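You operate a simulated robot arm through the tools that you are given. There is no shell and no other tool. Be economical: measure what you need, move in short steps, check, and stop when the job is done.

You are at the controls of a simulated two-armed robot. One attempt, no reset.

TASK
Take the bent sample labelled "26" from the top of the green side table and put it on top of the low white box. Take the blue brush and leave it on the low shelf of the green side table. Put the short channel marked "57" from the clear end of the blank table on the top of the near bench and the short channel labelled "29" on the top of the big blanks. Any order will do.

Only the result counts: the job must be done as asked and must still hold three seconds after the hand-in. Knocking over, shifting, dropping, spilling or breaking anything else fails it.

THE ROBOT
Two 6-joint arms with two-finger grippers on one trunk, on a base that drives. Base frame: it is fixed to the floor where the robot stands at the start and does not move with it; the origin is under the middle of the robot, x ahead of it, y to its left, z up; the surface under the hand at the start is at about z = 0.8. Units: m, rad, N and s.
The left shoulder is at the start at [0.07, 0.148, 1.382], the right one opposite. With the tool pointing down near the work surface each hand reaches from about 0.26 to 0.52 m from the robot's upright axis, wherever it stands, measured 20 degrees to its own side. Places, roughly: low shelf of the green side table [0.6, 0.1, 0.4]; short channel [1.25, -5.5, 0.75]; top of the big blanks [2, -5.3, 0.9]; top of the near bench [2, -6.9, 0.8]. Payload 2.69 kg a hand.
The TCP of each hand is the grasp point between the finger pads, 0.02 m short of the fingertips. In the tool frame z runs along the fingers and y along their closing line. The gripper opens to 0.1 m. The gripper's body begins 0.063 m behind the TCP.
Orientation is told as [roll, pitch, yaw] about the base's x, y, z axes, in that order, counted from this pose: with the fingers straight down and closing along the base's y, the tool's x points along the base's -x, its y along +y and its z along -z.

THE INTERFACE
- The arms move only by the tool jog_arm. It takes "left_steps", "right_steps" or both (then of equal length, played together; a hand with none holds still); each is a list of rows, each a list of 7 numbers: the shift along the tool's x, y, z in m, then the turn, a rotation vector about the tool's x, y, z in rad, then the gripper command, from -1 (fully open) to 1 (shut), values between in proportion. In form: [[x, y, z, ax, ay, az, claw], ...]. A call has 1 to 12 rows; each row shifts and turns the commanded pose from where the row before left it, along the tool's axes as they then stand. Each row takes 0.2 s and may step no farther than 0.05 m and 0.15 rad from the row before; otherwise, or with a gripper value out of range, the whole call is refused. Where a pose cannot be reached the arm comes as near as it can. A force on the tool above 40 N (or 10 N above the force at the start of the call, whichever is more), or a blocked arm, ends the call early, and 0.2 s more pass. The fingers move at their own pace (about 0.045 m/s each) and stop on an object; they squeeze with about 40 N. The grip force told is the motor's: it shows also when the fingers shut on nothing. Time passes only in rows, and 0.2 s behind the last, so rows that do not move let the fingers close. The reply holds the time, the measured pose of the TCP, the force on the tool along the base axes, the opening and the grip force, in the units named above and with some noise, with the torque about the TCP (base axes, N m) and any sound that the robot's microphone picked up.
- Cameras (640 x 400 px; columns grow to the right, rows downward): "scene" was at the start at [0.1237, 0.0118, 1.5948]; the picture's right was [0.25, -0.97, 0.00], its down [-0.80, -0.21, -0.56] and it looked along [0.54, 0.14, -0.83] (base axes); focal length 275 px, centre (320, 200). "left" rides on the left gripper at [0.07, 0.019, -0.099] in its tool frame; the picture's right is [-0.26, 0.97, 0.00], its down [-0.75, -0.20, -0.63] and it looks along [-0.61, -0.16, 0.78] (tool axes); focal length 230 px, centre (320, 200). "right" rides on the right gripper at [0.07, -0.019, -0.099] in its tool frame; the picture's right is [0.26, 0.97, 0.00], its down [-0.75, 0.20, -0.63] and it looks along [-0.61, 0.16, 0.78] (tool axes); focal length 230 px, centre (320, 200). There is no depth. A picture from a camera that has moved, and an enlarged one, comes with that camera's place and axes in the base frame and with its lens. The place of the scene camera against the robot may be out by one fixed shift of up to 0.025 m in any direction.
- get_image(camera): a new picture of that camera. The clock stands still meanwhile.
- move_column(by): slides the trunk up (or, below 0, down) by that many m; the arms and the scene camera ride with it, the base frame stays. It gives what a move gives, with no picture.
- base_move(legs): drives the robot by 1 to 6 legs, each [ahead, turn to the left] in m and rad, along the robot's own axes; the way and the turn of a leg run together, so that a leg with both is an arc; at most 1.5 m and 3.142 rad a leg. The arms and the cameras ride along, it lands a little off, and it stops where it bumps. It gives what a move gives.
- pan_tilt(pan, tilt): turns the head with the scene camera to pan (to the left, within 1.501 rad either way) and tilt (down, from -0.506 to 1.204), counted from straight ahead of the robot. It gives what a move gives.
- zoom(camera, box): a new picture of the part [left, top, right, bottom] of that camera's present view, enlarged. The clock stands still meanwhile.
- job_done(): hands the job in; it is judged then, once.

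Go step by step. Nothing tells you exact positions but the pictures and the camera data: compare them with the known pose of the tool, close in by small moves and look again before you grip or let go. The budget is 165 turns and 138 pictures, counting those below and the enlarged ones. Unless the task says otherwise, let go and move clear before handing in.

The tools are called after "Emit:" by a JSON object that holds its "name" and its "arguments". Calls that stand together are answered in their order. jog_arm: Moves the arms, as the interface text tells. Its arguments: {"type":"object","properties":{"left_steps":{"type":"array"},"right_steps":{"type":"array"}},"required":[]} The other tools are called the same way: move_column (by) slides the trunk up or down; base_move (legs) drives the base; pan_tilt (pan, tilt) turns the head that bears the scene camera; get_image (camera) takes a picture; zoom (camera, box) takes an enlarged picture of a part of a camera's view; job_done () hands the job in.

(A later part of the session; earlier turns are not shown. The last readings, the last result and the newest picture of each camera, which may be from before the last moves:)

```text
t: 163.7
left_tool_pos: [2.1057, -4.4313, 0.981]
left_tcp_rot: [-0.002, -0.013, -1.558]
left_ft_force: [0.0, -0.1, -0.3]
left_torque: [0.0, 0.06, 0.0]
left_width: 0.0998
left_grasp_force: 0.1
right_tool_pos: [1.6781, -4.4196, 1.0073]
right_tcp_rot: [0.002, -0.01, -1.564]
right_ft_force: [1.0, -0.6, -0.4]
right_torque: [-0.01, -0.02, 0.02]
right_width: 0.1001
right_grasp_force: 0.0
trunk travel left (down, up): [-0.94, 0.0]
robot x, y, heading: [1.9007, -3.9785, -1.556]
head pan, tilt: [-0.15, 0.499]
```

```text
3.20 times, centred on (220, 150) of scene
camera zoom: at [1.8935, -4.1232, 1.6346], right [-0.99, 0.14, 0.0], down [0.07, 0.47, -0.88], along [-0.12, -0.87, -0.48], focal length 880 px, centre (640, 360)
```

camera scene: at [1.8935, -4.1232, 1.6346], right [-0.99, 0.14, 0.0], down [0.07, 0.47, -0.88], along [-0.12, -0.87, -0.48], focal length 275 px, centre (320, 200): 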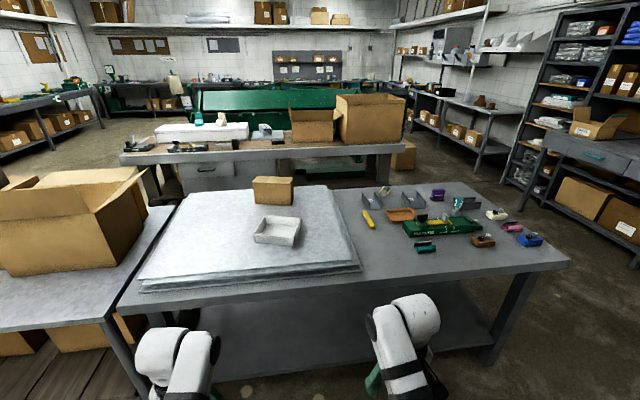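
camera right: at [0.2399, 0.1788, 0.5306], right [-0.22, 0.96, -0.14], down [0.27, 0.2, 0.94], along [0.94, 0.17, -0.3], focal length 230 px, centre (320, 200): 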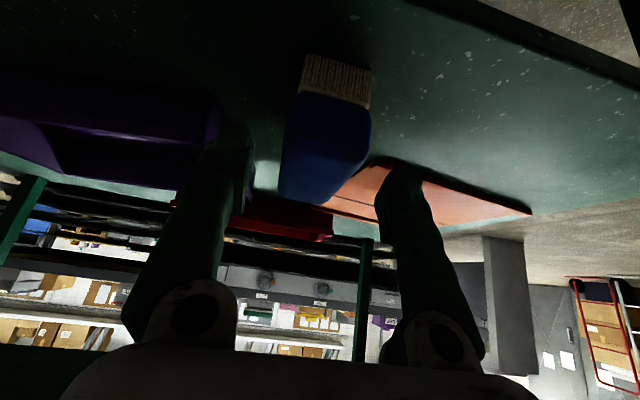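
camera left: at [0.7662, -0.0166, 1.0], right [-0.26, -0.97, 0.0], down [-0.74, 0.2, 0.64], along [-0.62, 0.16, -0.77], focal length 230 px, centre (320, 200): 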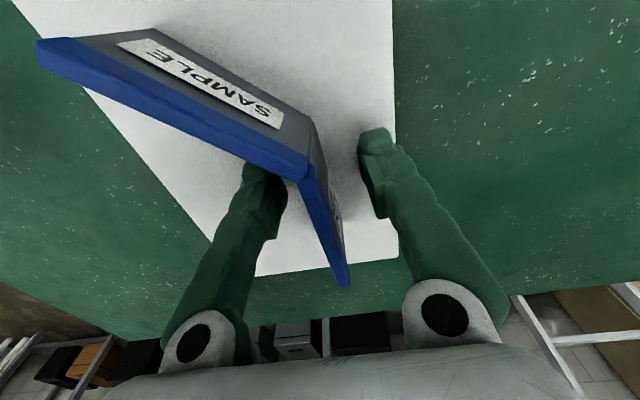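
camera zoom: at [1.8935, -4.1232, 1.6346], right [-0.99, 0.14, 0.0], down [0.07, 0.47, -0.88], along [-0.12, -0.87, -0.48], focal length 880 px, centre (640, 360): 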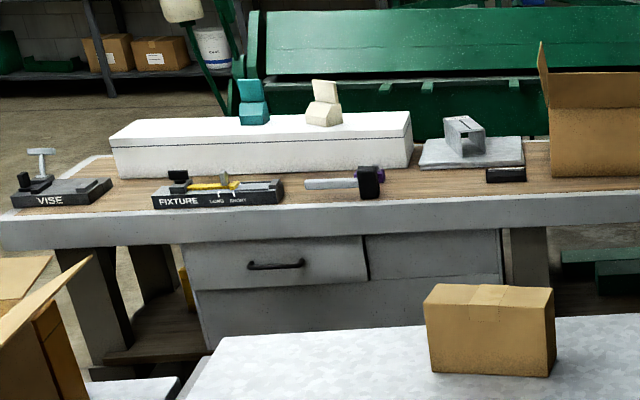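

The labels are upside-down from here; the far side is where to reach them from. I'll go round the clear right end of the table into the aisle behind it.

Emit:
{"name": "base_move", "arguments": {"legs": [[0, -1.585], [1.5, 0], [0.35, 0], [0, 1.571]]}}

Emit:
{"name": "pan_tilt", "arguments": {"pan": 0.3, "tilt": 0.5}}

Emit:
{"name": "get_image", "arguments": {"camera": "scene"}}

```text
t: 180.6
left_tool_pos: [0.2462, -4.4391, 0.9809]
left_tcp_rot: [-0.002, -0.013, -1.589]
left_ft_force: [-0.9, -0.1, -0.5]
left_torque: [0.0, 0.0, -0.02]
left_width: 0.1001
left_grasp_force: 0.1
right_tool_pos: [-0.1788, -4.4142, 1.0065]
right_tcp_rot: [0.003, -0.011, -1.594]
right_ft_force: [0.3, -0.6, -1.4]
right_torque: [-0.01, 0.03, -0.01]
right_width: 0.1
right_grasp_force: 0.0
trunk travel left (down, up): [-0.94, 0.0]
robot x, y, heading: [0.0563, -3.973, -1.593]
head pan, tilt: [-0.15, 0.499]
```

```text
t: 181.5
left_tool_pos: [0.2474, -4.4384, 0.9811]
left_tcp_rot: [-0.001, -0.01, -1.586]
left_ft_force: [0.1, -0.7, -0.7]
left_torque: [-0.01, -0.03, 0.01]
left_width: 0.1
left_grasp_force: 0.1
right_tool_pos: [-0.1787, -4.4137, 1.0063]
right_tcp_rot: [0.002, -0.01, -1.595]
right_ft_force: [-0.6, -0.2, 0.1]
right_torque: [-0.02, 0.01, 0.02]
right_width: 0.1
right_grasp_force: 0.0
trunk travel left (down, up): [-0.94, 0.0]
robot x, y, heading: [0.0539, -3.9762, -1.589]
head pan, tilt: [0.3, 0.499]
```

```text
81 pictures are left
camera scene: at [0.0857, -4.1205, 1.6345], right [-0.96, -0.28, 0.0], down [-0.13, 0.46, -0.88], along [0.24, -0.84, -0.48], focal length 275 px, centre (320, 200)
```

scene: 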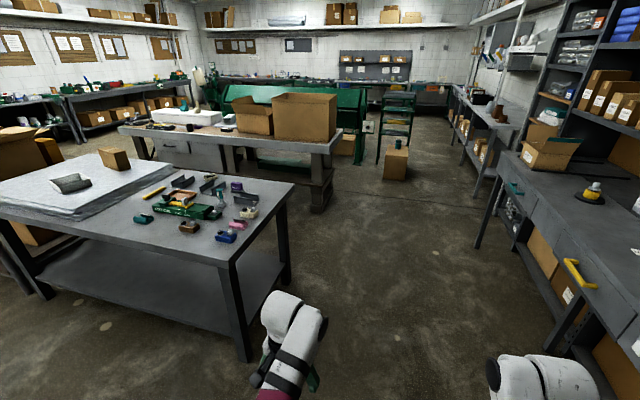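

Emit:
{"name": "base_move", "arguments": {"legs": [[1.5, 0.018], [0.75, 0], [0, 1.571]]}}

Emit:
{"name": "pan_tilt", "arguments": {"pan": 0.0, "tilt": 0.5}}

Emit:
{"name": "get_image", "arguments": {"camera": "scene"}}

```text
t: 196.4
left_tool_pos: [0.5218, -6.0042, 0.9812]
left_tcp_rot: [-0.002, -0.015, 0.032]
left_ft_force: [0.5, -0.5, 0.2]
left_torque: [0.02, 0.03, -0.02]
left_width: 0.1002
left_grasp_force: 0.0
right_tool_pos: [0.5182, -6.4301, 1.0065]
right_tcp_rot: [0.003, -0.011, 0.023]
right_ft_force: [1.1, -0.4, 0.1]
right_torque: [0.03, 0.0, 0.01]
right_width: 0.0999
right_grasp_force: 0.0
trunk travel left (down, up): [-0.94, 0.0]
robot x, y, heading: [0.0695, -6.216, 0.033]
head pan, tilt: [0.3, 0.499]
```

```text
t: 197.2
left_tool_pos: [0.5219, -6.0033, 0.9812]
left_tcp_rot: [-0.003, -0.011, 0.032]
left_ft_force: [0.2, 0.8, 0.2]
left_torque: [0.02, 0.01, 0.0]
left_width: 0.0998
left_grasp_force: 0.1
right_tool_pos: [0.5179, -6.4302, 1.0082]
right_tcp_rot: [0.003, -0.012, 0.025]
right_ft_force: [1.0, -0.3, 0.9]
right_torque: [0.0, 0.01, -0.01]
right_width: 0.1001
right_grasp_force: 0.0
trunk travel left (down, up): [-0.94, 0.0]
robot x, y, heading: [0.0721, -6.2154, 0.029]
head pan, tilt: [0.0, 0.499]
```

```text
80 pictures are left
camera scene: at [0.2168, -6.2179, 1.6345], right [0.03, -1.0, 0.0], down [-0.48, -0.01, -0.88], along [0.88, 0.03, -0.48], focal length 275 px, centre (320, 200)
```

scene: 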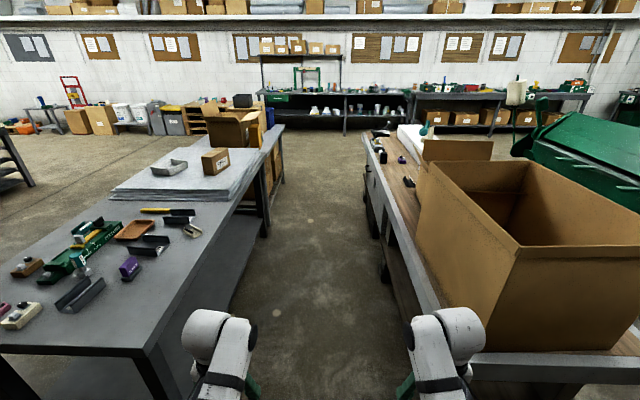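

Emit:
{"name": "zoom", "arguments": {"camera": "scene", "box": [40, 190, 220, 320]}}

Emit:
{"name": "zoom", "arguments": {"camera": "scene", "box": [130, 200, 210, 260]}}

```text
3.08 times, centred on (130, 255) of scene
camera zoom: at [0.2168, -6.2179, 1.6345], right [0.03, -1.0, 0.0], down [-0.48, -0.01, -0.88], along [0.88, 0.03, -0.48], focal length 846 px, centre (905, 31)
```

zoom: 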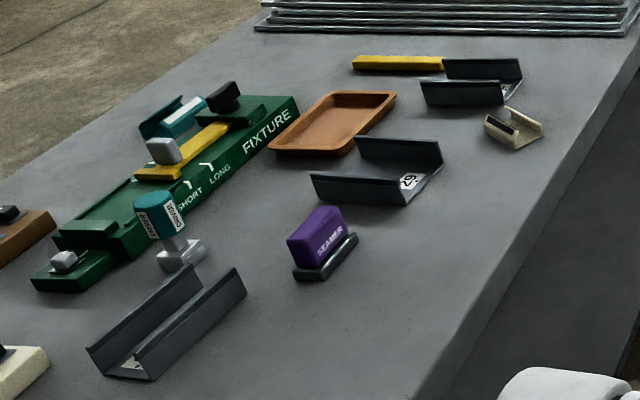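

```text
6.67 times, centred on (170, 230) of scene
camera zoom: at [0.2168, -6.2179, 1.6345], right [0.03, -1.0, 0.0], down [-0.48, -0.01, -0.88], along [0.88, 0.03, -0.48], focal length 1832 px, centre (1320, 0)
```

zoom: 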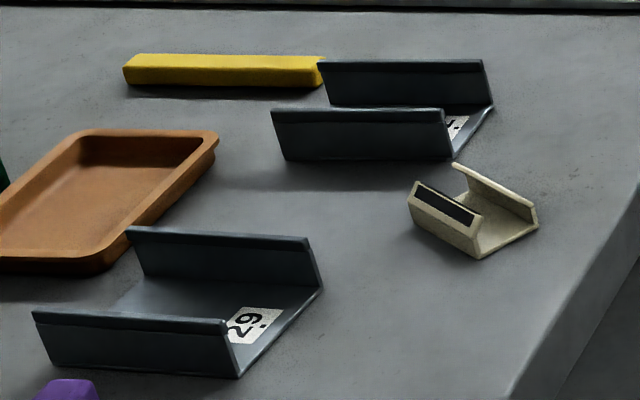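

The middle channel is "29". I'll drive up the aisle to x ≈ 1.2 and turn to face the table to read the others.

Emit:
{"name": "base_move", "arguments": {"legs": [[1.12, 0], [0, 1.54]]}}

Emit:
{"name": "pan_tilt", "arguments": {"pan": 0.0, "tilt": 0.85}}

Emit:
{"name": "get_image", "arguments": {"camera": "scene"}}

```text
t: 206.6
left_tool_pos: [0.9928, -5.7288, 0.9818]
left_tcp_rot: [-0.004, -0.012, 1.568]
left_ft_force: [-0.2, -0.5, 0.1]
left_torque: [-0.01, 0.01, 0.01]
left_width: 0.1001
left_grasp_force: 0.0
right_tool_pos: [1.4177, -5.7463, 1.0082]
right_tcp_rot: [0.003, -0.01, 1.563]
right_ft_force: [-0.2, 0.5, 0.5]
right_torque: [-0.05, 0.0, 0.01]
right_width: 0.0997
right_grasp_force: 0.0
trunk travel left (down, up): [-0.94, 0.0]
robot x, y, heading: [1.1902, -6.1825, 1.57]
head pan, tilt: [0.0, 0.499]
```

```text
t: 207.5
left_tool_pos: [0.9923, -5.7289, 0.9816]
left_tcp_rot: [-0.003, -0.014, 1.57]
left_ft_force: [-0.6, -0.4, 0.0]
left_torque: [0.01, 0.0, 0.01]
left_width: 0.1
left_grasp_force: 0.0
right_tool_pos: [1.4181, -5.7476, 1.0084]
right_tcp_rot: [0.004, -0.01, 1.563]
right_ft_force: [0.4, -0.5, 0.0]
right_torque: [0.02, -0.02, -0.01]
right_width: 0.1001
right_grasp_force: 0.0
trunk travel left (down, up): [-0.94, 0.0]
robot x, y, heading: [1.1891, -6.1865, 1.568]
head pan, tilt: [0.0, 0.85]
```

```text
77 pictures are left
camera scene: at [1.1943, -6.0642, 1.6046], right [1.0, 0.0, 0.0], down [0.0, -0.75, -0.66], along [0.0, 0.66, -0.75], focal length 275 px, centre (320, 200)
```

scene: 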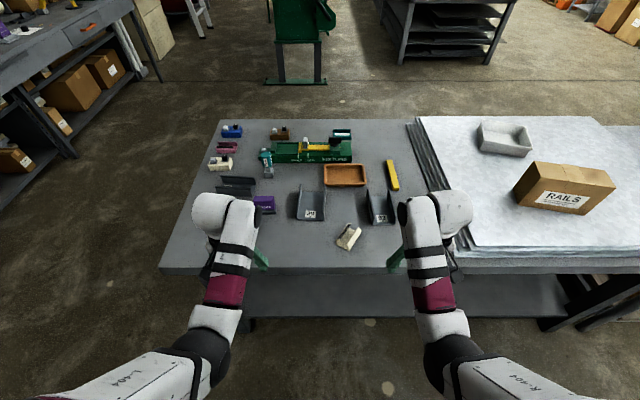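

Emit:
{"name": "zoom", "arguments": {"camera": "scene", "box": [280, 170, 420, 260]}}

Emit:
{"name": "get_image", "arguments": {"camera": "left"}}

Emit:
{"name": "get_image", "arguments": {"camera": "right"}}

```text
4.44 times, centred on (350, 215) of scene
camera zoom: at [1.1943, -6.0642, 1.6046], right [1.0, 0.0, 0.0], down [0.0, -0.75, -0.66], along [0.0, 0.66, -0.75], focal length 1222 px, centre (187, 133)
```

zoom: 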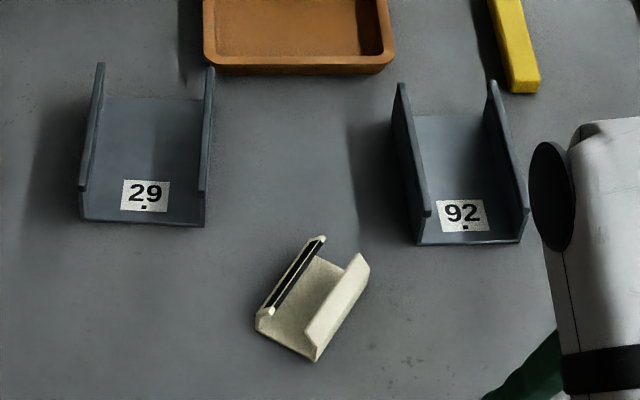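

```text
75 pictures are left
camera left: at [0.9733, -5.7989, 1.0788], right [-0.97, 0.26, 0.0], down [0.2, 0.74, 0.64], along [0.17, 0.62, -0.77], focal length 230 px, centre (320, 200)
```

left: 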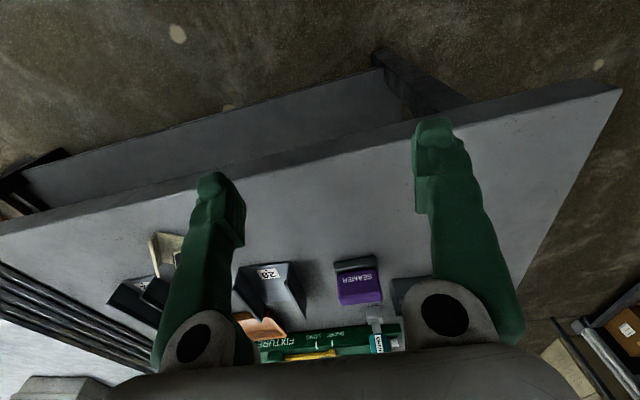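

```text
74 pictures are left
camera right: at [1.4373, -5.8185, 1.1062], right [-0.97, -0.25, 0.0], down [-0.19, 0.75, 0.64], along [-0.16, 0.62, -0.77], focal length 230 px, centre (320, 200)
```

right: 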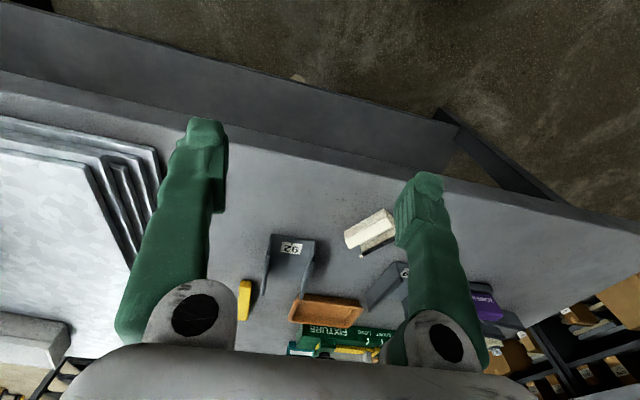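

The right one is "92" (not wanted), the middle is "29"; the third, at the clear end, should be "57". I'll check it.

Emit:
{"name": "zoom", "arguments": {"camera": "scene", "box": [195, 160, 295, 230]}}

Emit:
{"name": "base_move", "arguments": {"legs": [[0, 0.5]]}}

Emit:
{"name": "get_image", "arguments": {"camera": "left"}}

Emit:
{"name": "get_image", "arguments": {"camera": "right"}}

```text
5.71 times, centred on (245, 195) of scene
camera zoom: at [1.1943, -6.0642, 1.6046], right [1.0, 0.0, 0.0], down [0.0, -0.75, -0.66], along [0.0, 0.66, -0.75], focal length 1570 px, centre (749, 229)
```

zoom: 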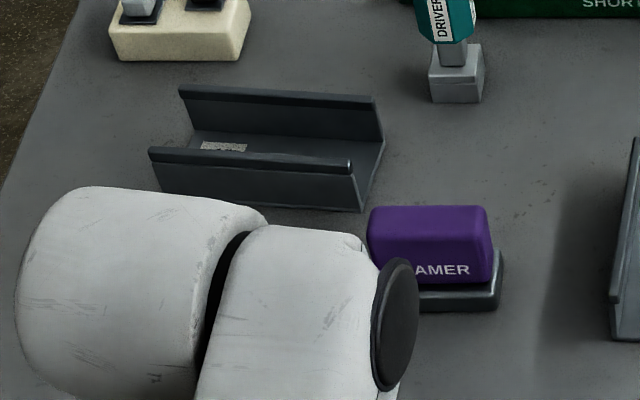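

```text
t: 209.3
left_tool_pos: [0.8002, -5.8755, 0.9803]
left_tcp_rot: [-0.003, -0.011, 2.061]
left_ft_force: [-0.1, 0.8, 0.2]
left_torque: [0.01, -0.02, -0.03]
left_width: 0.1001
left_grasp_force: 0.1
right_tool_pos: [1.1838, -5.6917, 1.0075]
right_tcp_rot: [0.004, -0.01, 2.053]
right_ft_force: [-0.1, -0.1, 0.3]
right_torque: [0.0, 0.0, -0.01]
right_width: 0.1001
right_grasp_force: 0.1
trunk travel left (down, up): [-0.94, 0.0]
robot x, y, heading: [1.1904, -6.1883, 2.056]
head pan, tilt: [0.0, 0.85]
```

```text
72 pictures are left
camera left: at [0.8171, -5.9458, 1.079], right [-0.97, -0.23, 0.0], down [-0.17, 0.75, 0.64], along [-0.14, 0.62, -0.77], focal length 230 px, centre (320, 200)
```

left: 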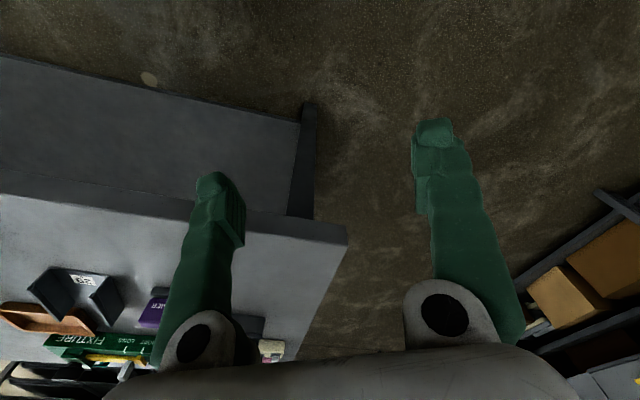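

```text
71 pictures are left
camera right: at [1.2349, -5.7451, 1.1067], right [-0.74, -0.68, 0.0], down [-0.52, 0.57, 0.64], along [-0.43, 0.47, -0.77], focal length 230 px, centre (320, 200)
```

right: 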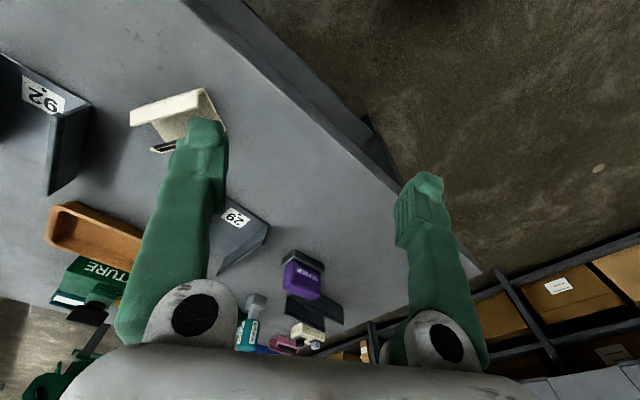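

Combining views, the blank table's surface is near z 0.84; "29" spans x 1.11–1.21, y −5.485–−5.35, and the third channel lies along x 0.81–0.94 at y ≈ −5.37. I'll take a stance at about [1.04, −5.98] facing the table.

Emit:
{"name": "base_move", "arguments": {"legs": [[0, 0.335], [0.205, 0], [0, -0.82], [0.07, 0]]}}

Emit:
{"name": "get_image", "arguments": {"camera": "left"}}

Emit:
{"name": "get_image", "arguments": {"camera": "scene"}}

```text
t: 214.7
left_tool_pos: [0.839, -5.5256, 0.9816]
left_tcp_rot: [-0.006, -0.016, 1.577]
left_ft_force: [-0.1, 0.6, -0.1]
left_torque: [-0.11, 0.03, -0.02]
left_width: 0.1001
left_grasp_force: 0.1
right_tool_pos: [1.2635, -5.5366, 1.0103]
right_tcp_rot: [0.006, -0.037, 1.567]
right_ft_force: [-0.8, 1.1, -0.6]
right_torque: [-0.11, -0.02, 0.03]
right_width: 0.1001
right_grasp_force: 0.0
trunk travel left (down, up): [-0.94, 0.0]
robot x, y, heading: [1.0421, -5.9758, 1.574]
head pan, tilt: [0.0, 0.85]
```

```text
70 pictures are left
camera left: at [0.8206, -5.5967, 1.0793], right [-0.97, 0.25, 0.0], down [0.19, 0.74, 0.64], along [0.16, 0.62, -0.77], focal length 230 px, centre (320, 200)
```

left: 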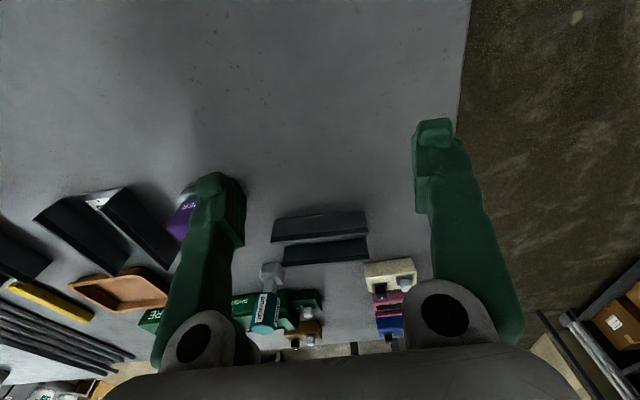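

```text
69 pictures are left
camera scene: at [1.0431, -5.8429, 1.6038], right [1.0, 0.0, 0.0], down [0.0, -0.76, -0.65], along [0.0, 0.65, -0.76], focal length 275 px, centre (320, 200)
```

scene: 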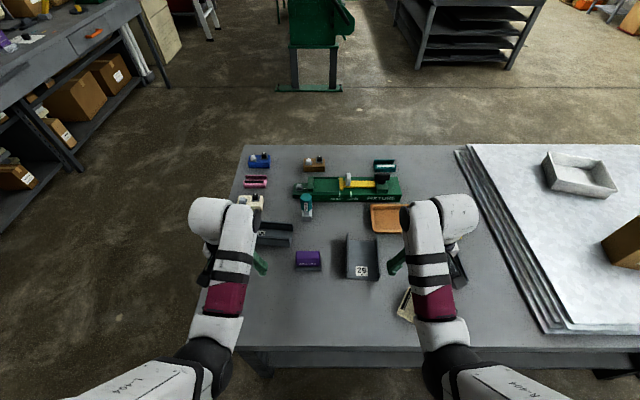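

The channel's near wall runs x 0.814–0.942 at y ≈ −5.373. I'll bring the left hand over it and turn it so the fingers close across the wall, checking the label on the way.

Emit:
{"name": "jog_arm", "arguments": {"left_steps": [[-0.038, -0.01, 0, 0, 0, 0, -1], [-0.038, -0.01, 0, 0, 0, 0, -1], [-0.038, -0.01, 0, 0, 0, 0, -1], [-0.038, -0.01, 0, 0, 0, 0, -1], [0, 0, 0, 0, 0, -0.15, -1], [0, 0, 0, 0, 0, -0.15, -1], [0, 0, 0, 0, 0, -0.15, -1], [0, 0, 0, 0, 0, -0.15, -1], [0, 0, 0, 0, 0, -0.15, -1], [0, 0, 0, 0, 0, -0.15, -1], [0, 0, 0, 0, 0, -0.15, -1], [0, 0, 0, 0, 0, -0.15, -1]]}}

Emit:
{"name": "jog_arm", "arguments": {"left_steps": [[0, 0, 0, 0, 0, -0.15, -1], [0, 0, 0, 0, 0, -0.15, -1], [0, 0, 0, 0, 0, 0, -1]]}}

Emit:
{"name": "get_image", "arguments": {"camera": "left"}}

```text
t: 217.3
left_tool_pos: [0.8731, -5.3927, 0.9912]
left_tcp_rot: [-0.025, -0.004, 2.781]
left_ft_force: [0.7, 0.7, 0.3]
left_torque: [0.01, 0.0, 0.01]
left_width: 0.1002
left_grasp_force: 0.1
left hand out of reach, approached as far as the arm can: row 4
right_tool_pos: [1.2655, -5.5432, 1.0124]
right_tcp_rot: [0.006, -0.045, 1.568]
right_ft_force: [0.3, 0.0, 1.6]
right_torque: [-0.01, 0.0, -0.01]
right_width: 0.0998
right_grasp_force: 0.1
trunk travel left (down, up): [-0.94, 0.0]
robot x, y, heading: [1.0381, -5.9695, 1.571]
head pan, tilt: [0.0, 0.85]
```

```text
t: 218.1
left_tool_pos: [0.8727, -5.393, 0.9912]
left_tcp_rot: [-0.024, 0.005, 3.08]
left_ft_force: [0.0, -0.2, -0.3]
left_torque: [-0.02, -0.02, 0.01]
left_width: 0.1002
left_grasp_force: 0.1
right_tool_pos: [1.2649, -5.5423, 1.0121]
right_tcp_rot: [0.006, -0.046, 1.567]
right_ft_force: [0.9, -0.5, -0.2]
right_torque: [-0.01, -0.01, 0.0]
right_width: 0.0998
right_grasp_force: 0.0
trunk travel left (down, up): [-0.94, 0.0]
robot x, y, heading: [1.0406, -5.9734, 1.573]
head pan, tilt: [0.0, 0.85]
```

```text
68 pictures are left
camera left: at [0.9409, -5.4181, 1.0898], right [-0.32, -0.95, -0.03], down [-0.74, 0.23, 0.63], along [-0.59, 0.22, -0.77], focal length 230 px, centre (320, 200)
```

left: 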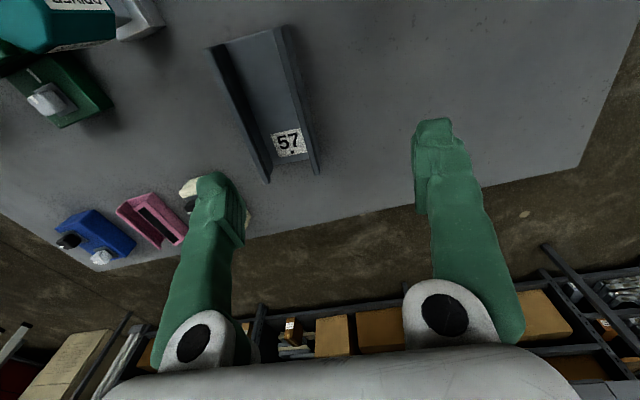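

It is "57". The near wall lies at y ≈ −5.373 (x 0.88), turned about 6°. I'll align and lower part way.

Emit:
{"name": "jog_arm", "arguments": {"left_steps": [[0.005, 0, 0.03, 0, 0, 0.045, -1], [0, -0.01, 0.02, 0, 0, 0, -1], [0, -0.0105, 0.015, 0, 0, 0, -1], [0, 0, 0, 0, 0, 0, -1]]}}

Emit:
{"name": "get_image", "arguments": {"camera": "left"}}

```text
t: 219.1
left_tool_pos: [0.8623, -5.4086, 0.9549]
left_tcp_rot: [-0.026, 0.002, 3.034]
left_ft_force: [0.7, 0.3, -0.5]
left_torque: [-0.01, 0.0, 0.02]
left_width: 0.0997
left_grasp_force: 0.1
left hand out of reach, approached as far as the arm can: row 1, 2, 3
right_tool_pos: [1.2644, -5.5428, 1.0126]
right_tcp_rot: [0.009, -0.046, 1.567]
right_ft_force: [0.4, -1.1, 0.9]
right_torque: [0.01, 0.01, 0.0]
right_width: 0.0999
right_grasp_force: 0.0
trunk travel left (down, up): [-0.94, 0.0]
robot x, y, heading: [1.0431, -5.9729, 1.574]
head pan, tilt: [0.0, 0.85]
```

```text
67 pictures are left
camera left: at [0.9302, -5.4371, 1.0528], right [-0.36, -0.93, -0.03], down [-0.73, 0.26, 0.63], along [-0.58, 0.25, -0.77], focal length 230 px, centre (320, 200)
```

left: 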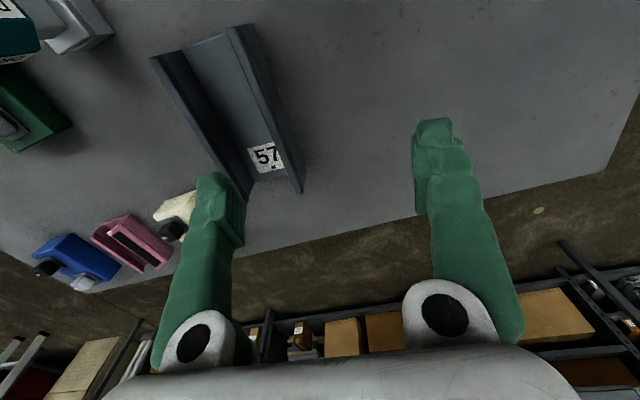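

Reach is short at this trunk height. I'll raise the hand a bit, drop the trunk 0.07, and try again.

Emit:
{"name": "jog_arm", "arguments": {"left_steps": [[0, 0, -0.03, 0, 0, 0, -1], [0, 0, 0, 0, 0, 0, -1]]}}

Emit:
{"name": "move_column", "arguments": {"by": -0.07}}

Emit:
{"name": "jog_arm", "arguments": {"left_steps": [[0.006, -0.017, 0, 0, 0, 0, -1], [0.006, -0.017, 0, 0, 0, 0, -1], [0, 0, 0, 0, 0, 0, -1]]}}

```text
t: 219.7
left_tool_pos: [0.8623, -5.4096, 0.9843]
left_tcp_rot: [-0.025, 0.002, 3.034]
left_ft_force: [-0.5, 0.3, 1.0]
left_torque: [-0.05, -0.02, -0.03]
left_width: 0.1
left_grasp_force: 0.0
right_tool_pos: [1.2638, -5.5423, 1.0129]
right_tcp_rot: [0.006, -0.045, 1.566]
right_ft_force: [0.1, -0.8, 0.2]
right_torque: [0.0, 0.02, 0.02]
right_width: 0.0997
right_grasp_force: 0.1
trunk travel left (down, up): [-0.94, 0.0]
robot x, y, heading: [1.0367, -5.9727, 1.575]
head pan, tilt: [0.0, 0.85]
```

```text
t: 220.8
left_tool_pos: [0.8637, -5.4102, 0.9147]
left_tcp_rot: [-0.023, 0.001, 3.032]
left_ft_force: [0.1, 0.3, -0.7]
left_torque: [-0.01, 0.04, -0.03]
left_width: 0.1
left_grasp_force: 0.2
right_tool_pos: [1.2648, -5.5433, 0.9432]
right_tcp_rot: [0.007, -0.045, 1.569]
right_ft_force: [0.0, -0.4, -0.7]
right_torque: [0.03, 0.02, 0.0]
right_width: 0.0999
right_grasp_force: 0.0
trunk travel left (down, up): [-0.87, 0.07]
robot x, y, heading: [1.0366, -5.9793, 1.576]
head pan, tilt: [0.0, 0.85]
```

```text
t: 221.6
left_tool_pos: [0.8694, -5.3929, 0.9248]
left_tcp_rot: [-0.025, 0.004, 3.03]
left_ft_force: [0.0, 0.1, 0.4]
left_torque: [-0.02, -0.02, 0.02]
left_width: 0.1
left_grasp_force: 0.2
left hand out of reach, approached as far as the arm can: row 1, 2
right_tool_pos: [1.2648, -5.5428, 0.9436]
right_tcp_rot: [0.009, -0.046, 1.567]
right_ft_force: [0.1, 0.3, 0.7]
right_torque: [-0.03, -0.02, 0.0]
right_width: 0.0996
right_grasp_force: 0.1
trunk travel left (down, up): [-0.87, 0.07]
robot x, y, heading: [1.0439, -5.9728, 1.579]
head pan, tilt: [0.0, 0.85]
```

Emit:
{"name": "jog_arm", "arguments": {"right_steps": [[-0.02, 0, -0.03, 0, 0, 0, -1], [-0.02, 0, -0.03, 0, 0, 0, -1], [-0.02, 0, -0.03, 0, 0, 0, -1], [-0.02, 0, -0.03, 0, 0, 0, -1], [0, 0, 0, 0, 0, 0, -1]]}}

```text
t: 222.8
left_tool_pos: [0.8689, -5.3925, 0.924]
left_tcp_rot: [-0.023, 0.002, 3.034]
left_ft_force: [0.4, 0.1, 0.1]
left_torque: [-0.02, 0.0, 0.0]
left_width: 0.1002
left_grasp_force: 0.0
right_tool_pos: [1.2654, -5.4306, 1.0128]
right_tcp_rot: [0.008, -0.041, 1.568]
right_ft_force: [0.1, -0.1, -1.0]
right_torque: [0.02, 0.04, 0.02]
right_width: 0.1001
right_grasp_force: 0.1
right hand out of reach, approached as far as the arm can: row 1, 2, 3, 4
trunk travel left (down, up): [-0.87, 0.07]
robot x, y, heading: [1.0389, -5.977, 1.574]
head pan, tilt: [0.0, 0.85]
```

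Emit:
{"name": "jog_arm", "arguments": {"left_steps": [[0, 0.02, -0.025, 0, 0, 0, -1], [0, 0.02, -0.025, 0, 0, 0, -1], [0, 0, 0, 0, 0, 0, -1]]}}

Emit:
{"name": "move_column", "arguments": {"by": -0.06}}

Emit:
{"name": "jog_arm", "arguments": {"left_steps": [[0.005, -0.025, 0, 0, 0, 0, -1], [0.005, -0.025, 0, 0, 0, 0, -1], [0, -0.01, 0, 0, 0, 0, -1], [0, 0, 0, 0, 0, 0, -1]]}}

Emit:
{"name": "get_image", "arguments": {"camera": "left"}}

```text
t: 223.6
left_tool_pos: [0.8638, -5.4333, 0.973]
left_tcp_rot: [-0.023, 0.003, 3.034]
left_ft_force: [0.3, 0.1, -0.2]
left_torque: [-0.04, 0.02, -0.02]
left_width: 0.1
left_grasp_force: 0.0
right_tool_pos: [1.2663, -5.4302, 1.0124]
right_tcp_rot: [0.007, -0.043, 1.569]
right_ft_force: [-0.5, -0.3, -0.4]
right_torque: [-0.02, -0.02, 0.02]
right_width: 0.0999
right_grasp_force: 0.0
trunk travel left (down, up): [-0.87, 0.07]
robot x, y, heading: [1.0414, -5.9776, 1.574]
head pan, tilt: [0.0, 0.85]
```

```text
t: 224.6
left_tool_pos: [0.8646, -5.4342, 0.9131]
left_tcp_rot: [-0.024, 0.001, 3.031]
left_ft_force: [-0.1, 0.1, -0.3]
left_torque: [-0.03, 0.01, -0.05]
left_width: 0.1
left_grasp_force: 0.1
right_tool_pos: [1.2658, -5.431, 0.9538]
right_tcp_rot: [0.006, -0.042, 1.567]
right_ft_force: [0.9, -0.5, 0.0]
right_torque: [0.01, 0.02, 0.02]
right_width: 0.0998
right_grasp_force: 0.0
trunk travel left (down, up): [-0.81, 0.13]
robot x, y, heading: [1.04, -5.9767, 1.573]
head pan, tilt: [0.0, 0.85]
```

```text
t: 225.6
left_tool_pos: [0.8812, -5.3764, 0.9135]
left_tcp_rot: [-0.025, 0.004, 3.034]
left_ft_force: [-0.6, 0.0, 0.3]
left_torque: [-0.02, -0.02, 0.01]
left_width: 0.0999
left_grasp_force: 0.0
right_tool_pos: [1.2648, -5.43, 0.9534]
right_tcp_rot: [0.008, -0.041, 1.568]
right_ft_force: [1.0, 0.0, 1.0]
right_torque: [0.01, -0.01, 0.02]
right_width: 0.1
right_grasp_force: 0.1
trunk travel left (down, up): [-0.81, 0.13]
robot x, y, heading: [1.0407, -5.9788, 1.574]
head pan, tilt: [0.0, 0.85]
```

```text
66 pictures are left
camera left: at [0.9479, -5.4036, 1.0123], right [-0.36, -0.93, -0.03], down [-0.73, 0.26, 0.63], along [-0.58, 0.25, -0.77], focal length 230 px, centre (320, 200)
```

left: 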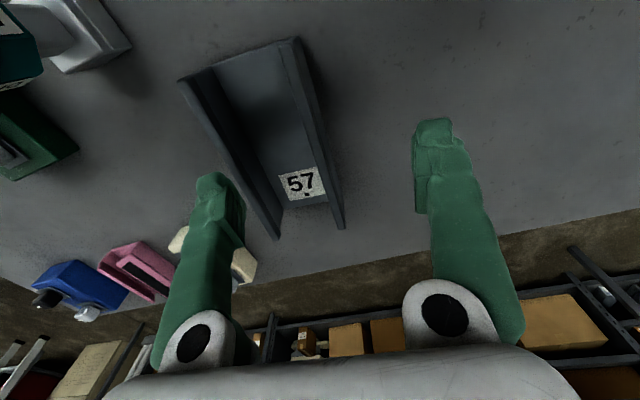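

The channel is only about 6 cm wide, so I'll open the fingers to 5 cm and straddle its near wall. Lowering stepwise.

Emit:
{"name": "jog_arm", "arguments": {"left_steps": [[0, 0, 0, 0, 0, 0, 0], [0, 0, 0, 0, 0, 0, 0], [0, 0, 0, 0, 0, 0, 0], [0, 0, 0.012, 0, 0, 0, 0], [0, 0, 0.012, 0, 0, 0, 0], [0, 0, 0, 0, 0, 0, 0]]}}

Emit:
{"name": "get_image", "arguments": {"camera": "left"}}

```text
t: 227.0
left_tool_pos: [0.8772, -5.3812, 0.8934]
left_tcp_rot: [-0.027, 0.002, 3.032]
left_ft_force: [0.3, 0.3, 0.3]
left_torque: [0.03, -0.02, 0.0]
left_width: 0.0499
left_grasp_force: 0.1
left hand out of reach, approached as far as the arm can: row 4, 5
right_tool_pos: [1.2653, -5.4312, 0.953]
right_tcp_rot: [0.006, -0.042, 1.57]
right_ft_force: [0.8, -1.1, -0.7]
right_torque: [-0.02, 0.0, 0.01]
right_width: 0.1001
right_grasp_force: 0.1
trunk travel left (down, up): [-0.81, 0.13]
robot x, y, heading: [1.0428, -5.9786, 1.571]
head pan, tilt: [0.0, 0.85]
```

```text
65 pictures are left
camera left: at [0.9436, -5.4097, 0.9914], right [-0.36, -0.93, -0.03], down [-0.73, 0.27, 0.63], along [-0.58, 0.25, -0.77], focal length 230 px, centre (320, 200)
```

left: 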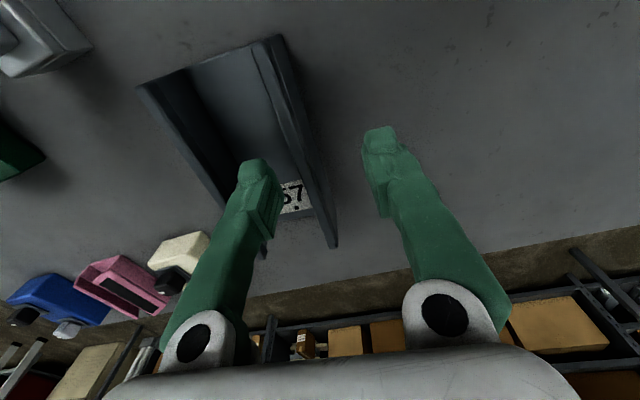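

Emit:
{"name": "move_column", "arguments": {"by": -0.018}}

Emit:
{"name": "get_image", "arguments": {"camera": "left"}}

```text
t: 227.6
left_tool_pos: [0.876, -5.3807, 0.875]
left_tcp_rot: [-0.023, 0.001, 3.031]
left_ft_force: [0.2, -0.8, -0.5]
left_torque: [0.0, 0.0, -0.01]
left_width: 0.0499
left_grasp_force: 0.1
right_tool_pos: [1.2657, -5.4301, 0.935]
right_tcp_rot: [0.006, -0.042, 1.567]
right_ft_force: [0.1, -0.5, -0.4]
right_torque: [0.01, 0.0, 0.01]
right_width: 0.1001
right_grasp_force: 0.0
trunk travel left (down, up): [-0.792, 0.148]
robot x, y, heading: [1.0382, -5.9777, 1.57]
head pan, tilt: [0.0, 0.85]
```

```text
64 pictures are left
camera left: at [0.9436, -5.4095, 0.9731], right [-0.36, -0.93, -0.02], down [-0.73, 0.27, 0.63], along [-0.58, 0.25, -0.77], focal length 230 px, centre (320, 200)
```

left: 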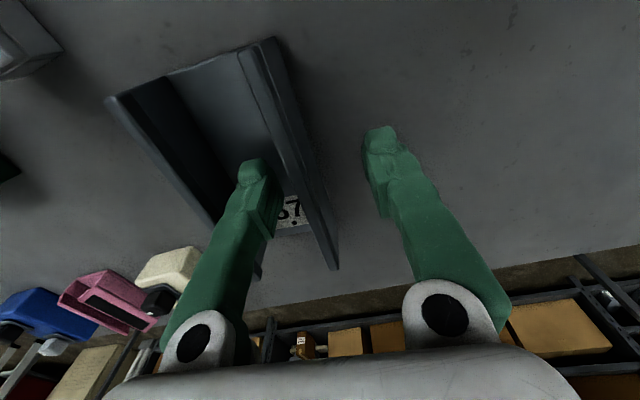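

Emit:
{"name": "move_column", "arguments": {"by": -0.007}}

Emit:
{"name": "jog_arm", "arguments": {"left_steps": [[0, 0, 0, 0, 0, 0, 0.4], [0, 0, 0, 0, 0, 0, 0.7], [0, 0, 0, 0, 0, 0, 1], [0, 0, 0, 0, 0, 0, 1], [0, 0, 0, 0, 0, 0, 1], [0, 0, 0, 0, 0, 0, 1]]}}

Emit:
{"name": "move_column", "arguments": {"by": 0.03}}

Emit:
{"name": "get_image", "arguments": {"camera": "left"}}

```text
t: 228.2
left_tool_pos: [0.8764, -5.3813, 0.8678]
left_tcp_rot: [-0.024, 0.001, 3.031]
left_ft_force: [-0.5, 1.4, -0.7]
left_torque: [0.0, 0.01, 0.0]
left_width: 0.0499
left_grasp_force: 0.0
right_tool_pos: [1.2651, -5.4313, 0.9275]
right_tcp_rot: [0.006, -0.04, 1.567]
right_ft_force: [0.7, -0.4, 0.0]
right_torque: [0.0, 0.02, -0.01]
right_width: 0.0998
right_grasp_force: 0.0
trunk travel left (down, up): [-0.785, 0.155]
robot x, y, heading: [1.0375, -5.9757, 1.579]
head pan, tilt: [0.0, 0.85]
```

```text
t: 229.6
left_tool_pos: [0.8775, -5.3812, 0.8674]
left_tcp_rot: [-0.024, 0.003, 3.032]
left_ft_force: [0.4, -0.2, -0.7]
left_torque: [-0.05, -0.01, -0.01]
left_width: 0.0059
left_grasp_force: 31.5
right_tool_pos: [1.265, -5.4313, 0.9279]
right_tcp_rot: [0.007, -0.043, 1.567]
right_ft_force: [-0.4, -0.4, 0.9]
right_torque: [-0.01, 0.0, -0.02]
right_width: 0.0998
right_grasp_force: 0.1
trunk travel left (down, up): [-0.785, 0.155]
robot x, y, heading: [1.0404, -5.9763, 1.577]
head pan, tilt: [0.0, 0.85]
```

```text
t: 230.3
left_tool_pos: [0.8761, -5.3817, 0.8981]
left_tcp_rot: [-0.024, 0.003, 3.032]
left_ft_force: [0.5, 0.2, -1.6]
left_torque: [-0.04, -0.01, 0.02]
left_width: 0.0059
left_grasp_force: 32.3
right_tool_pos: [1.2638, -5.4319, 0.9586]
right_tcp_rot: [0.007, -0.038, 1.568]
right_ft_force: [-0.3, 0.4, -0.9]
right_torque: [0.04, 0.03, 0.01]
right_width: 0.1
right_grasp_force: 0.0
trunk travel left (down, up): [-0.815, 0.125]
robot x, y, heading: [1.0396, -5.9735, 1.577]
head pan, tilt: [0.0, 0.85]
```

```text
63 pictures are left
camera left: at [0.9435, -5.4095, 0.9962], right [-0.36, -0.93, -0.02], down [-0.73, 0.27, 0.63], along [-0.58, 0.25, -0.77], focal length 230 px, centre (320, 200)
```

left: 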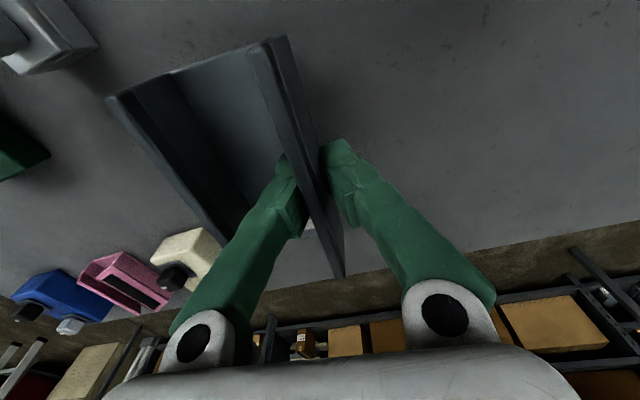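

"57" is held. While staying here, I'll take "29" with the right hand; first a look.

Emit:
{"name": "get_image", "arguments": {"camera": "right"}}

```text
62 pictures are left
camera right: at [1.2852, -5.5056, 1.0539], right [-0.97, -0.25, 0.0], down [-0.19, 0.72, 0.66], along [-0.17, 0.64, -0.75], focal length 230 px, centre (320, 200)
```

right: 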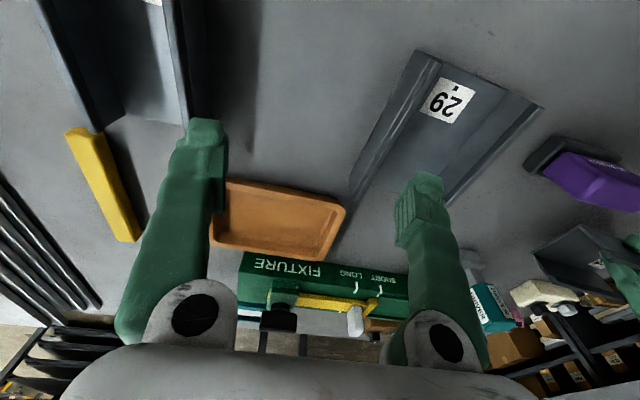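

"29"'s right wall is at x ≈ 1.203, y −5.49–−5.35. I'll move the right hand above its middle with 5 cm opening.

Emit:
{"name": "jog_arm", "arguments": {"right_steps": [[-0.004, 0.02, 0, 0, 0, 0, -0.5], [-0.004, 0.02, 0, 0, 0, 0, 0], [-0.004, 0.021, 0, 0, 0, 0, 0], [0, 0, 0.02, 0, 0, 0, 0], [0, 0, 0.02, 0, 0, 0, 0], [0, 0, 0, 0, 0, 0, 0]], "left_steps": [[0, 0, 0, 0, 0, 0, 1], [0, 0, 0, 0, 0, 0, 1], [0, 0, 0, 0, 0, 0, 1], [0, 0, 0, 0, 0, 0, 1], [0, 0, 0, 0, 0, 0, 1], [0, 0, 0, 0, 0, 0, 1]]}}

Emit:
{"name": "get_image", "arguments": {"camera": "right"}}

```text
t: 231.7
left_tool_pos: [0.8757, -5.3816, 0.8978]
left_tcp_rot: [-0.025, 0.004, 3.033]
left_ft_force: [-0.9, -0.1, -1.3]
left_torque: [-0.04, 0.02, 0.01]
left_width: 0.0061
left_grasp_force: 31.7
right_tool_pos: [1.2026, -5.4164, 0.919]
right_tcp_rot: [0.006, -0.044, 1.569]
right_ft_force: [0.0, -0.5, -0.1]
right_torque: [0.0, -0.01, 0.01]
right_width: 0.0502
right_grasp_force: 0.0
trunk travel left (down, up): [-0.815, 0.125]
robot x, y, heading: [1.0351, -5.9817, 1.574]
head pan, tilt: [0.0, 0.85]
```

```text
61 pictures are left
camera right: at [1.2228, -5.4915, 1.0146], right [-0.97, -0.26, 0.0], down [-0.19, 0.72, 0.66], along [-0.17, 0.64, -0.75], focal length 230 px, centre (320, 200)
```

right: 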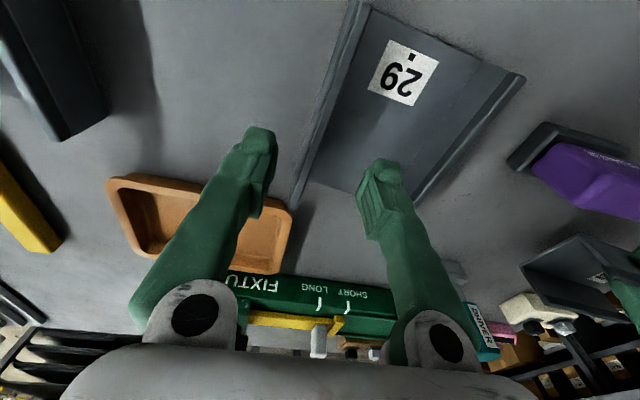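

Emit:
{"name": "jog_arm", "arguments": {"right_steps": [[0.003, 0, 0.01, 0, 0.042, 0, 0], [0, 0, 0.015, 0, 0, 0, 0], [0, 0, 0.012, 0, 0, 0, 0], [0, 0, 0, 0, 0, 0, 0]]}}

Emit:
{"name": "get_image", "arguments": {"camera": "right"}}

```text
t: 232.7
left_tool_pos: [0.876, -5.3801, 0.8967]
left_tcp_rot: [-0.024, 0.004, 3.03]
left_ft_force: [-0.3, -0.1, -1.8]
left_torque: [-0.02, -0.02, 0.02]
left_width: 0.0061
left_grasp_force: 32.0
right_tool_pos: [1.2042, -5.4211, 0.8823]
right_tcp_rot: [0.007, 0.002, 1.568]
right_ft_force: [0.9, 0.4, -0.1]
right_torque: [-0.01, 0.0, -0.03]
right_width: 0.05
right_grasp_force: 0.0
trunk travel left (down, up): [-0.815, 0.125]
robot x, y, heading: [1.0378, -5.9762, 1.579]
head pan, tilt: [0.0, 0.85]
```

```text
60 pictures are left
camera right: at [1.2238, -5.4907, 0.9805], right [-0.97, -0.25, 0.01], down [-0.19, 0.75, 0.63], along [-0.17, 0.61, -0.78], focal length 230 px, centre (320, 200)
```

right: 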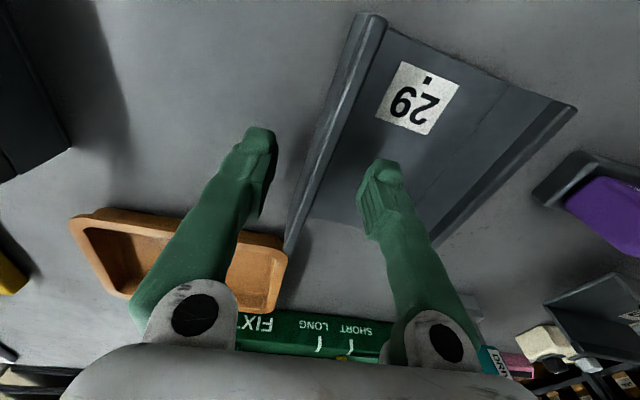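

The wall is centred between the fingers. I'll lower the last 14 mm, grip, and lift slightly.

Emit:
{"name": "jog_arm", "arguments": {"right_steps": [[0, 0, 0.007, 0, 0, 0, 0], [0, 0, 0.007, 0, 0, 0, 0], [0, 0, 0, 0, 0, 0, 0.4], [0, 0, 0, 0, 0, 0, 0.7], [0, 0, 0, 0, 0, 0, 1], [0, 0, 0, 0, 0, 0, 1], [0, 0, 0, 0, 0, 0, 1], [0, 0, 0, 0, 0, 0, 1]]}}

Emit:
{"name": "jog_arm", "arguments": {"right_steps": [[0, 0, -0.005, 0, 0, 0, 1], [0, 0, -0.01, 0, 0, 0, 1], [0, 0, -0.01, 0, 0, 0, 1], [0, 0, -0.01, 0, 0, 0, 1], [0, 0, 0, 0, 0, 0, 1]]}}

Emit:
{"name": "get_image", "arguments": {"camera": "right"}}

```text
t: 234.5
left_tool_pos: [0.8751, -5.3803, 0.8975]
left_tcp_rot: [-0.024, 0.004, 3.032]
left_ft_force: [-0.3, 0.4, -1.2]
left_torque: [-0.05, -0.01, 0.03]
left_width: 0.0058
left_grasp_force: 32.1
right_tool_pos: [1.2045, -5.4201, 0.867]
right_tcp_rot: [0.008, 0.002, 1.567]
right_ft_force: [-0.1, -0.2, -0.4]
right_torque: [0.05, -0.01, 0.04]
right_width: 0.006
right_grasp_force: 31.7
trunk travel left (down, up): [-0.815, 0.125]
robot x, y, heading: [1.0417, -5.9725, 1.576]
head pan, tilt: [0.0, 0.85]
```

```text
t: 235.7
left_tool_pos: [0.8755, -5.3813, 0.8976]
left_tcp_rot: [-0.025, 0.004, 3.032]
left_ft_force: [0.5, -0.4, -1.9]
left_torque: [-0.04, 0.0, 0.02]
left_width: 0.0062
left_grasp_force: 32.1
right_tool_pos: [1.2039, -5.4203, 0.9034]
right_tcp_rot: [0.007, 0.002, 1.567]
right_ft_force: [0.7, 0.3, -1.8]
right_torque: [0.0, -0.1, 0.01]
right_width: 0.006
right_grasp_force: 32.3
trunk travel left (down, up): [-0.815, 0.125]
robot x, y, heading: [1.0369, -5.9741, 1.574]
head pan, tilt: [0.0, 0.85]
```

```text
59 pictures are left
camera right: at [1.2239, -5.49, 1.0017], right [-0.97, -0.26, 0.01], down [-0.19, 0.75, 0.63], along [-0.17, 0.61, -0.78], focal length 230 px, centre (320, 200)
```

right: 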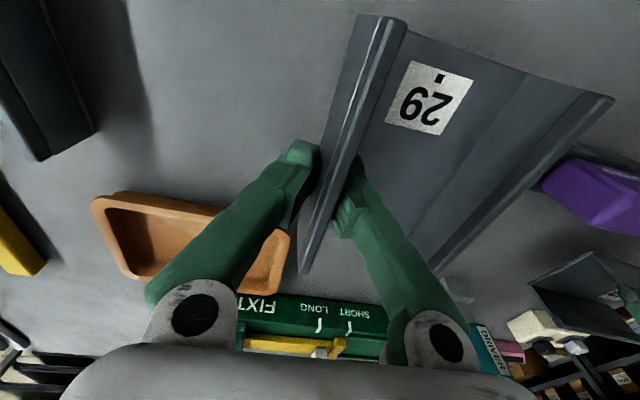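

"29" is held too. I'll raise the trunk, pull the hands in a bit, back into the aisle, and move along to face the big blanks.

Emit:
{"name": "move_column", "arguments": {"by": 0.125}}

Emit:
{"name": "base_move", "arguments": {"legs": [[-0.2, 0]]}}

Emit:
{"name": "jog_arm", "arguments": {"left_steps": [[0, 0.025, 0, 0, 0, 0, 1], [0, 0.025, 0, 0, 0, 0, 1], [0, 0.025, 0, 0, 0, 0, 1], [0, 0, 0, 0, 0, 0, 1]], "right_steps": [[0.02, 0, 0, 0, 0, 0, 1], [0.02, 0, 0, 0, 0, 0, 1], [0.02, 0, 0, 0, 0, 0, 1], [0, 0, 0, 0, 0, 0, 1]]}}

Emit:
{"name": "get_image", "arguments": {"camera": "scene"}}

```text
t: 237.3
left_tool_pos: [0.8759, -5.3806, 1.0228]
left_tcp_rot: [-0.025, 0.003, 3.032]
left_ft_force: [0.2, 0.4, -1.2]
left_torque: [-0.05, -0.01, 0.0]
left_width: 0.0059
left_grasp_force: 32.2
right_tool_pos: [1.2041, -5.4196, 1.0285]
right_tcp_rot: [0.008, 0.0, 1.567]
right_ft_force: [-0.2, -0.6, -1.0]
right_torque: [0.0, -0.05, 0.0]
right_width: 0.0061
right_grasp_force: 32.1
trunk travel left (down, up): [-0.94, 0.0]
robot x, y, heading: [1.0362, -5.9749, 1.572]
head pan, tilt: [0.0, 0.85]
```

```text
t: 238.5
left_tool_pos: [0.8792, -5.473, 1.0143]
left_tcp_rot: [-0.021, 0.003, 3.03]
left_ft_force: [0.9, 0.2, -1.8]
left_torque: [-0.07, -0.02, 0.01]
left_width: 0.0062
left_grasp_force: 32.1
right_tool_pos: [1.2071, -5.5368, 1.0176]
right_tcp_rot: [-0.006, 0.041, 1.558]
right_ft_force: [-0.1, 1.3, 0.0]
right_torque: [0.0, -0.05, -0.01]
right_width: 0.0059
right_grasp_force: 31.7
trunk travel left (down, up): [-0.94, 0.0]
robot x, y, heading: [1.0382, -6.091, 1.575]
head pan, tilt: [0.0, 0.85]
stopped in leg 1: the robot was blocked; the commanded pose is now the measured one
```

```text
t: 239.0
left_tool_pos: [0.8588, -5.5812, 0.9735]
left_tcp_rot: [0.206, -0.038, 3.061]
left_ft_force: [-0.5, -1.0, -2.0]
left_torque: [-0.05, 0.0, 0.02]
left_width: 0.0061
left_grasp_force: 32.0
right_tool_pos: [1.2084, -5.5993, 1.0111]
right_tcp_rot: [-0.017, 0.052, 1.542]
right_ft_force: [0.7, 0.5, -2.0]
right_torque: [0.0, -0.07, 0.02]
right_width: 0.0061
right_grasp_force: 32.0
trunk travel left (down, up): [-0.94, 0.0]
robot x, y, heading: [1.0384, -6.0878, 1.574]
head pan, tilt: [0.0, 0.85]
stopped in row 2 (left hand): the arm was blocked; the commanded pose is now the measured one
```

```text
58 pictures are left
camera scene: at [1.0418, -5.9094, 1.6035], right [1.0, 0.0, 0.0], down [0.0, -0.77, -0.63], along [0.0, 0.63, -0.77], focal length 275 px, centre (320, 200)
```

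scene: 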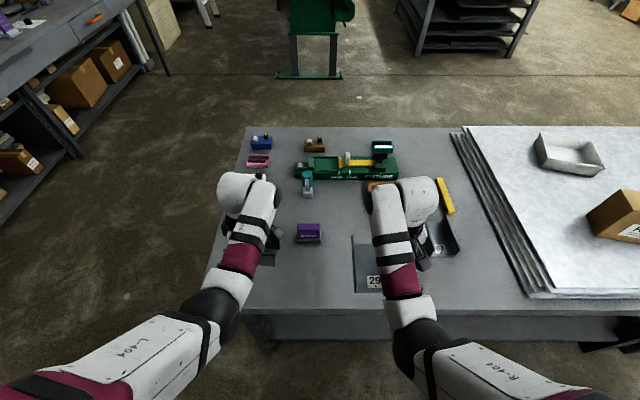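

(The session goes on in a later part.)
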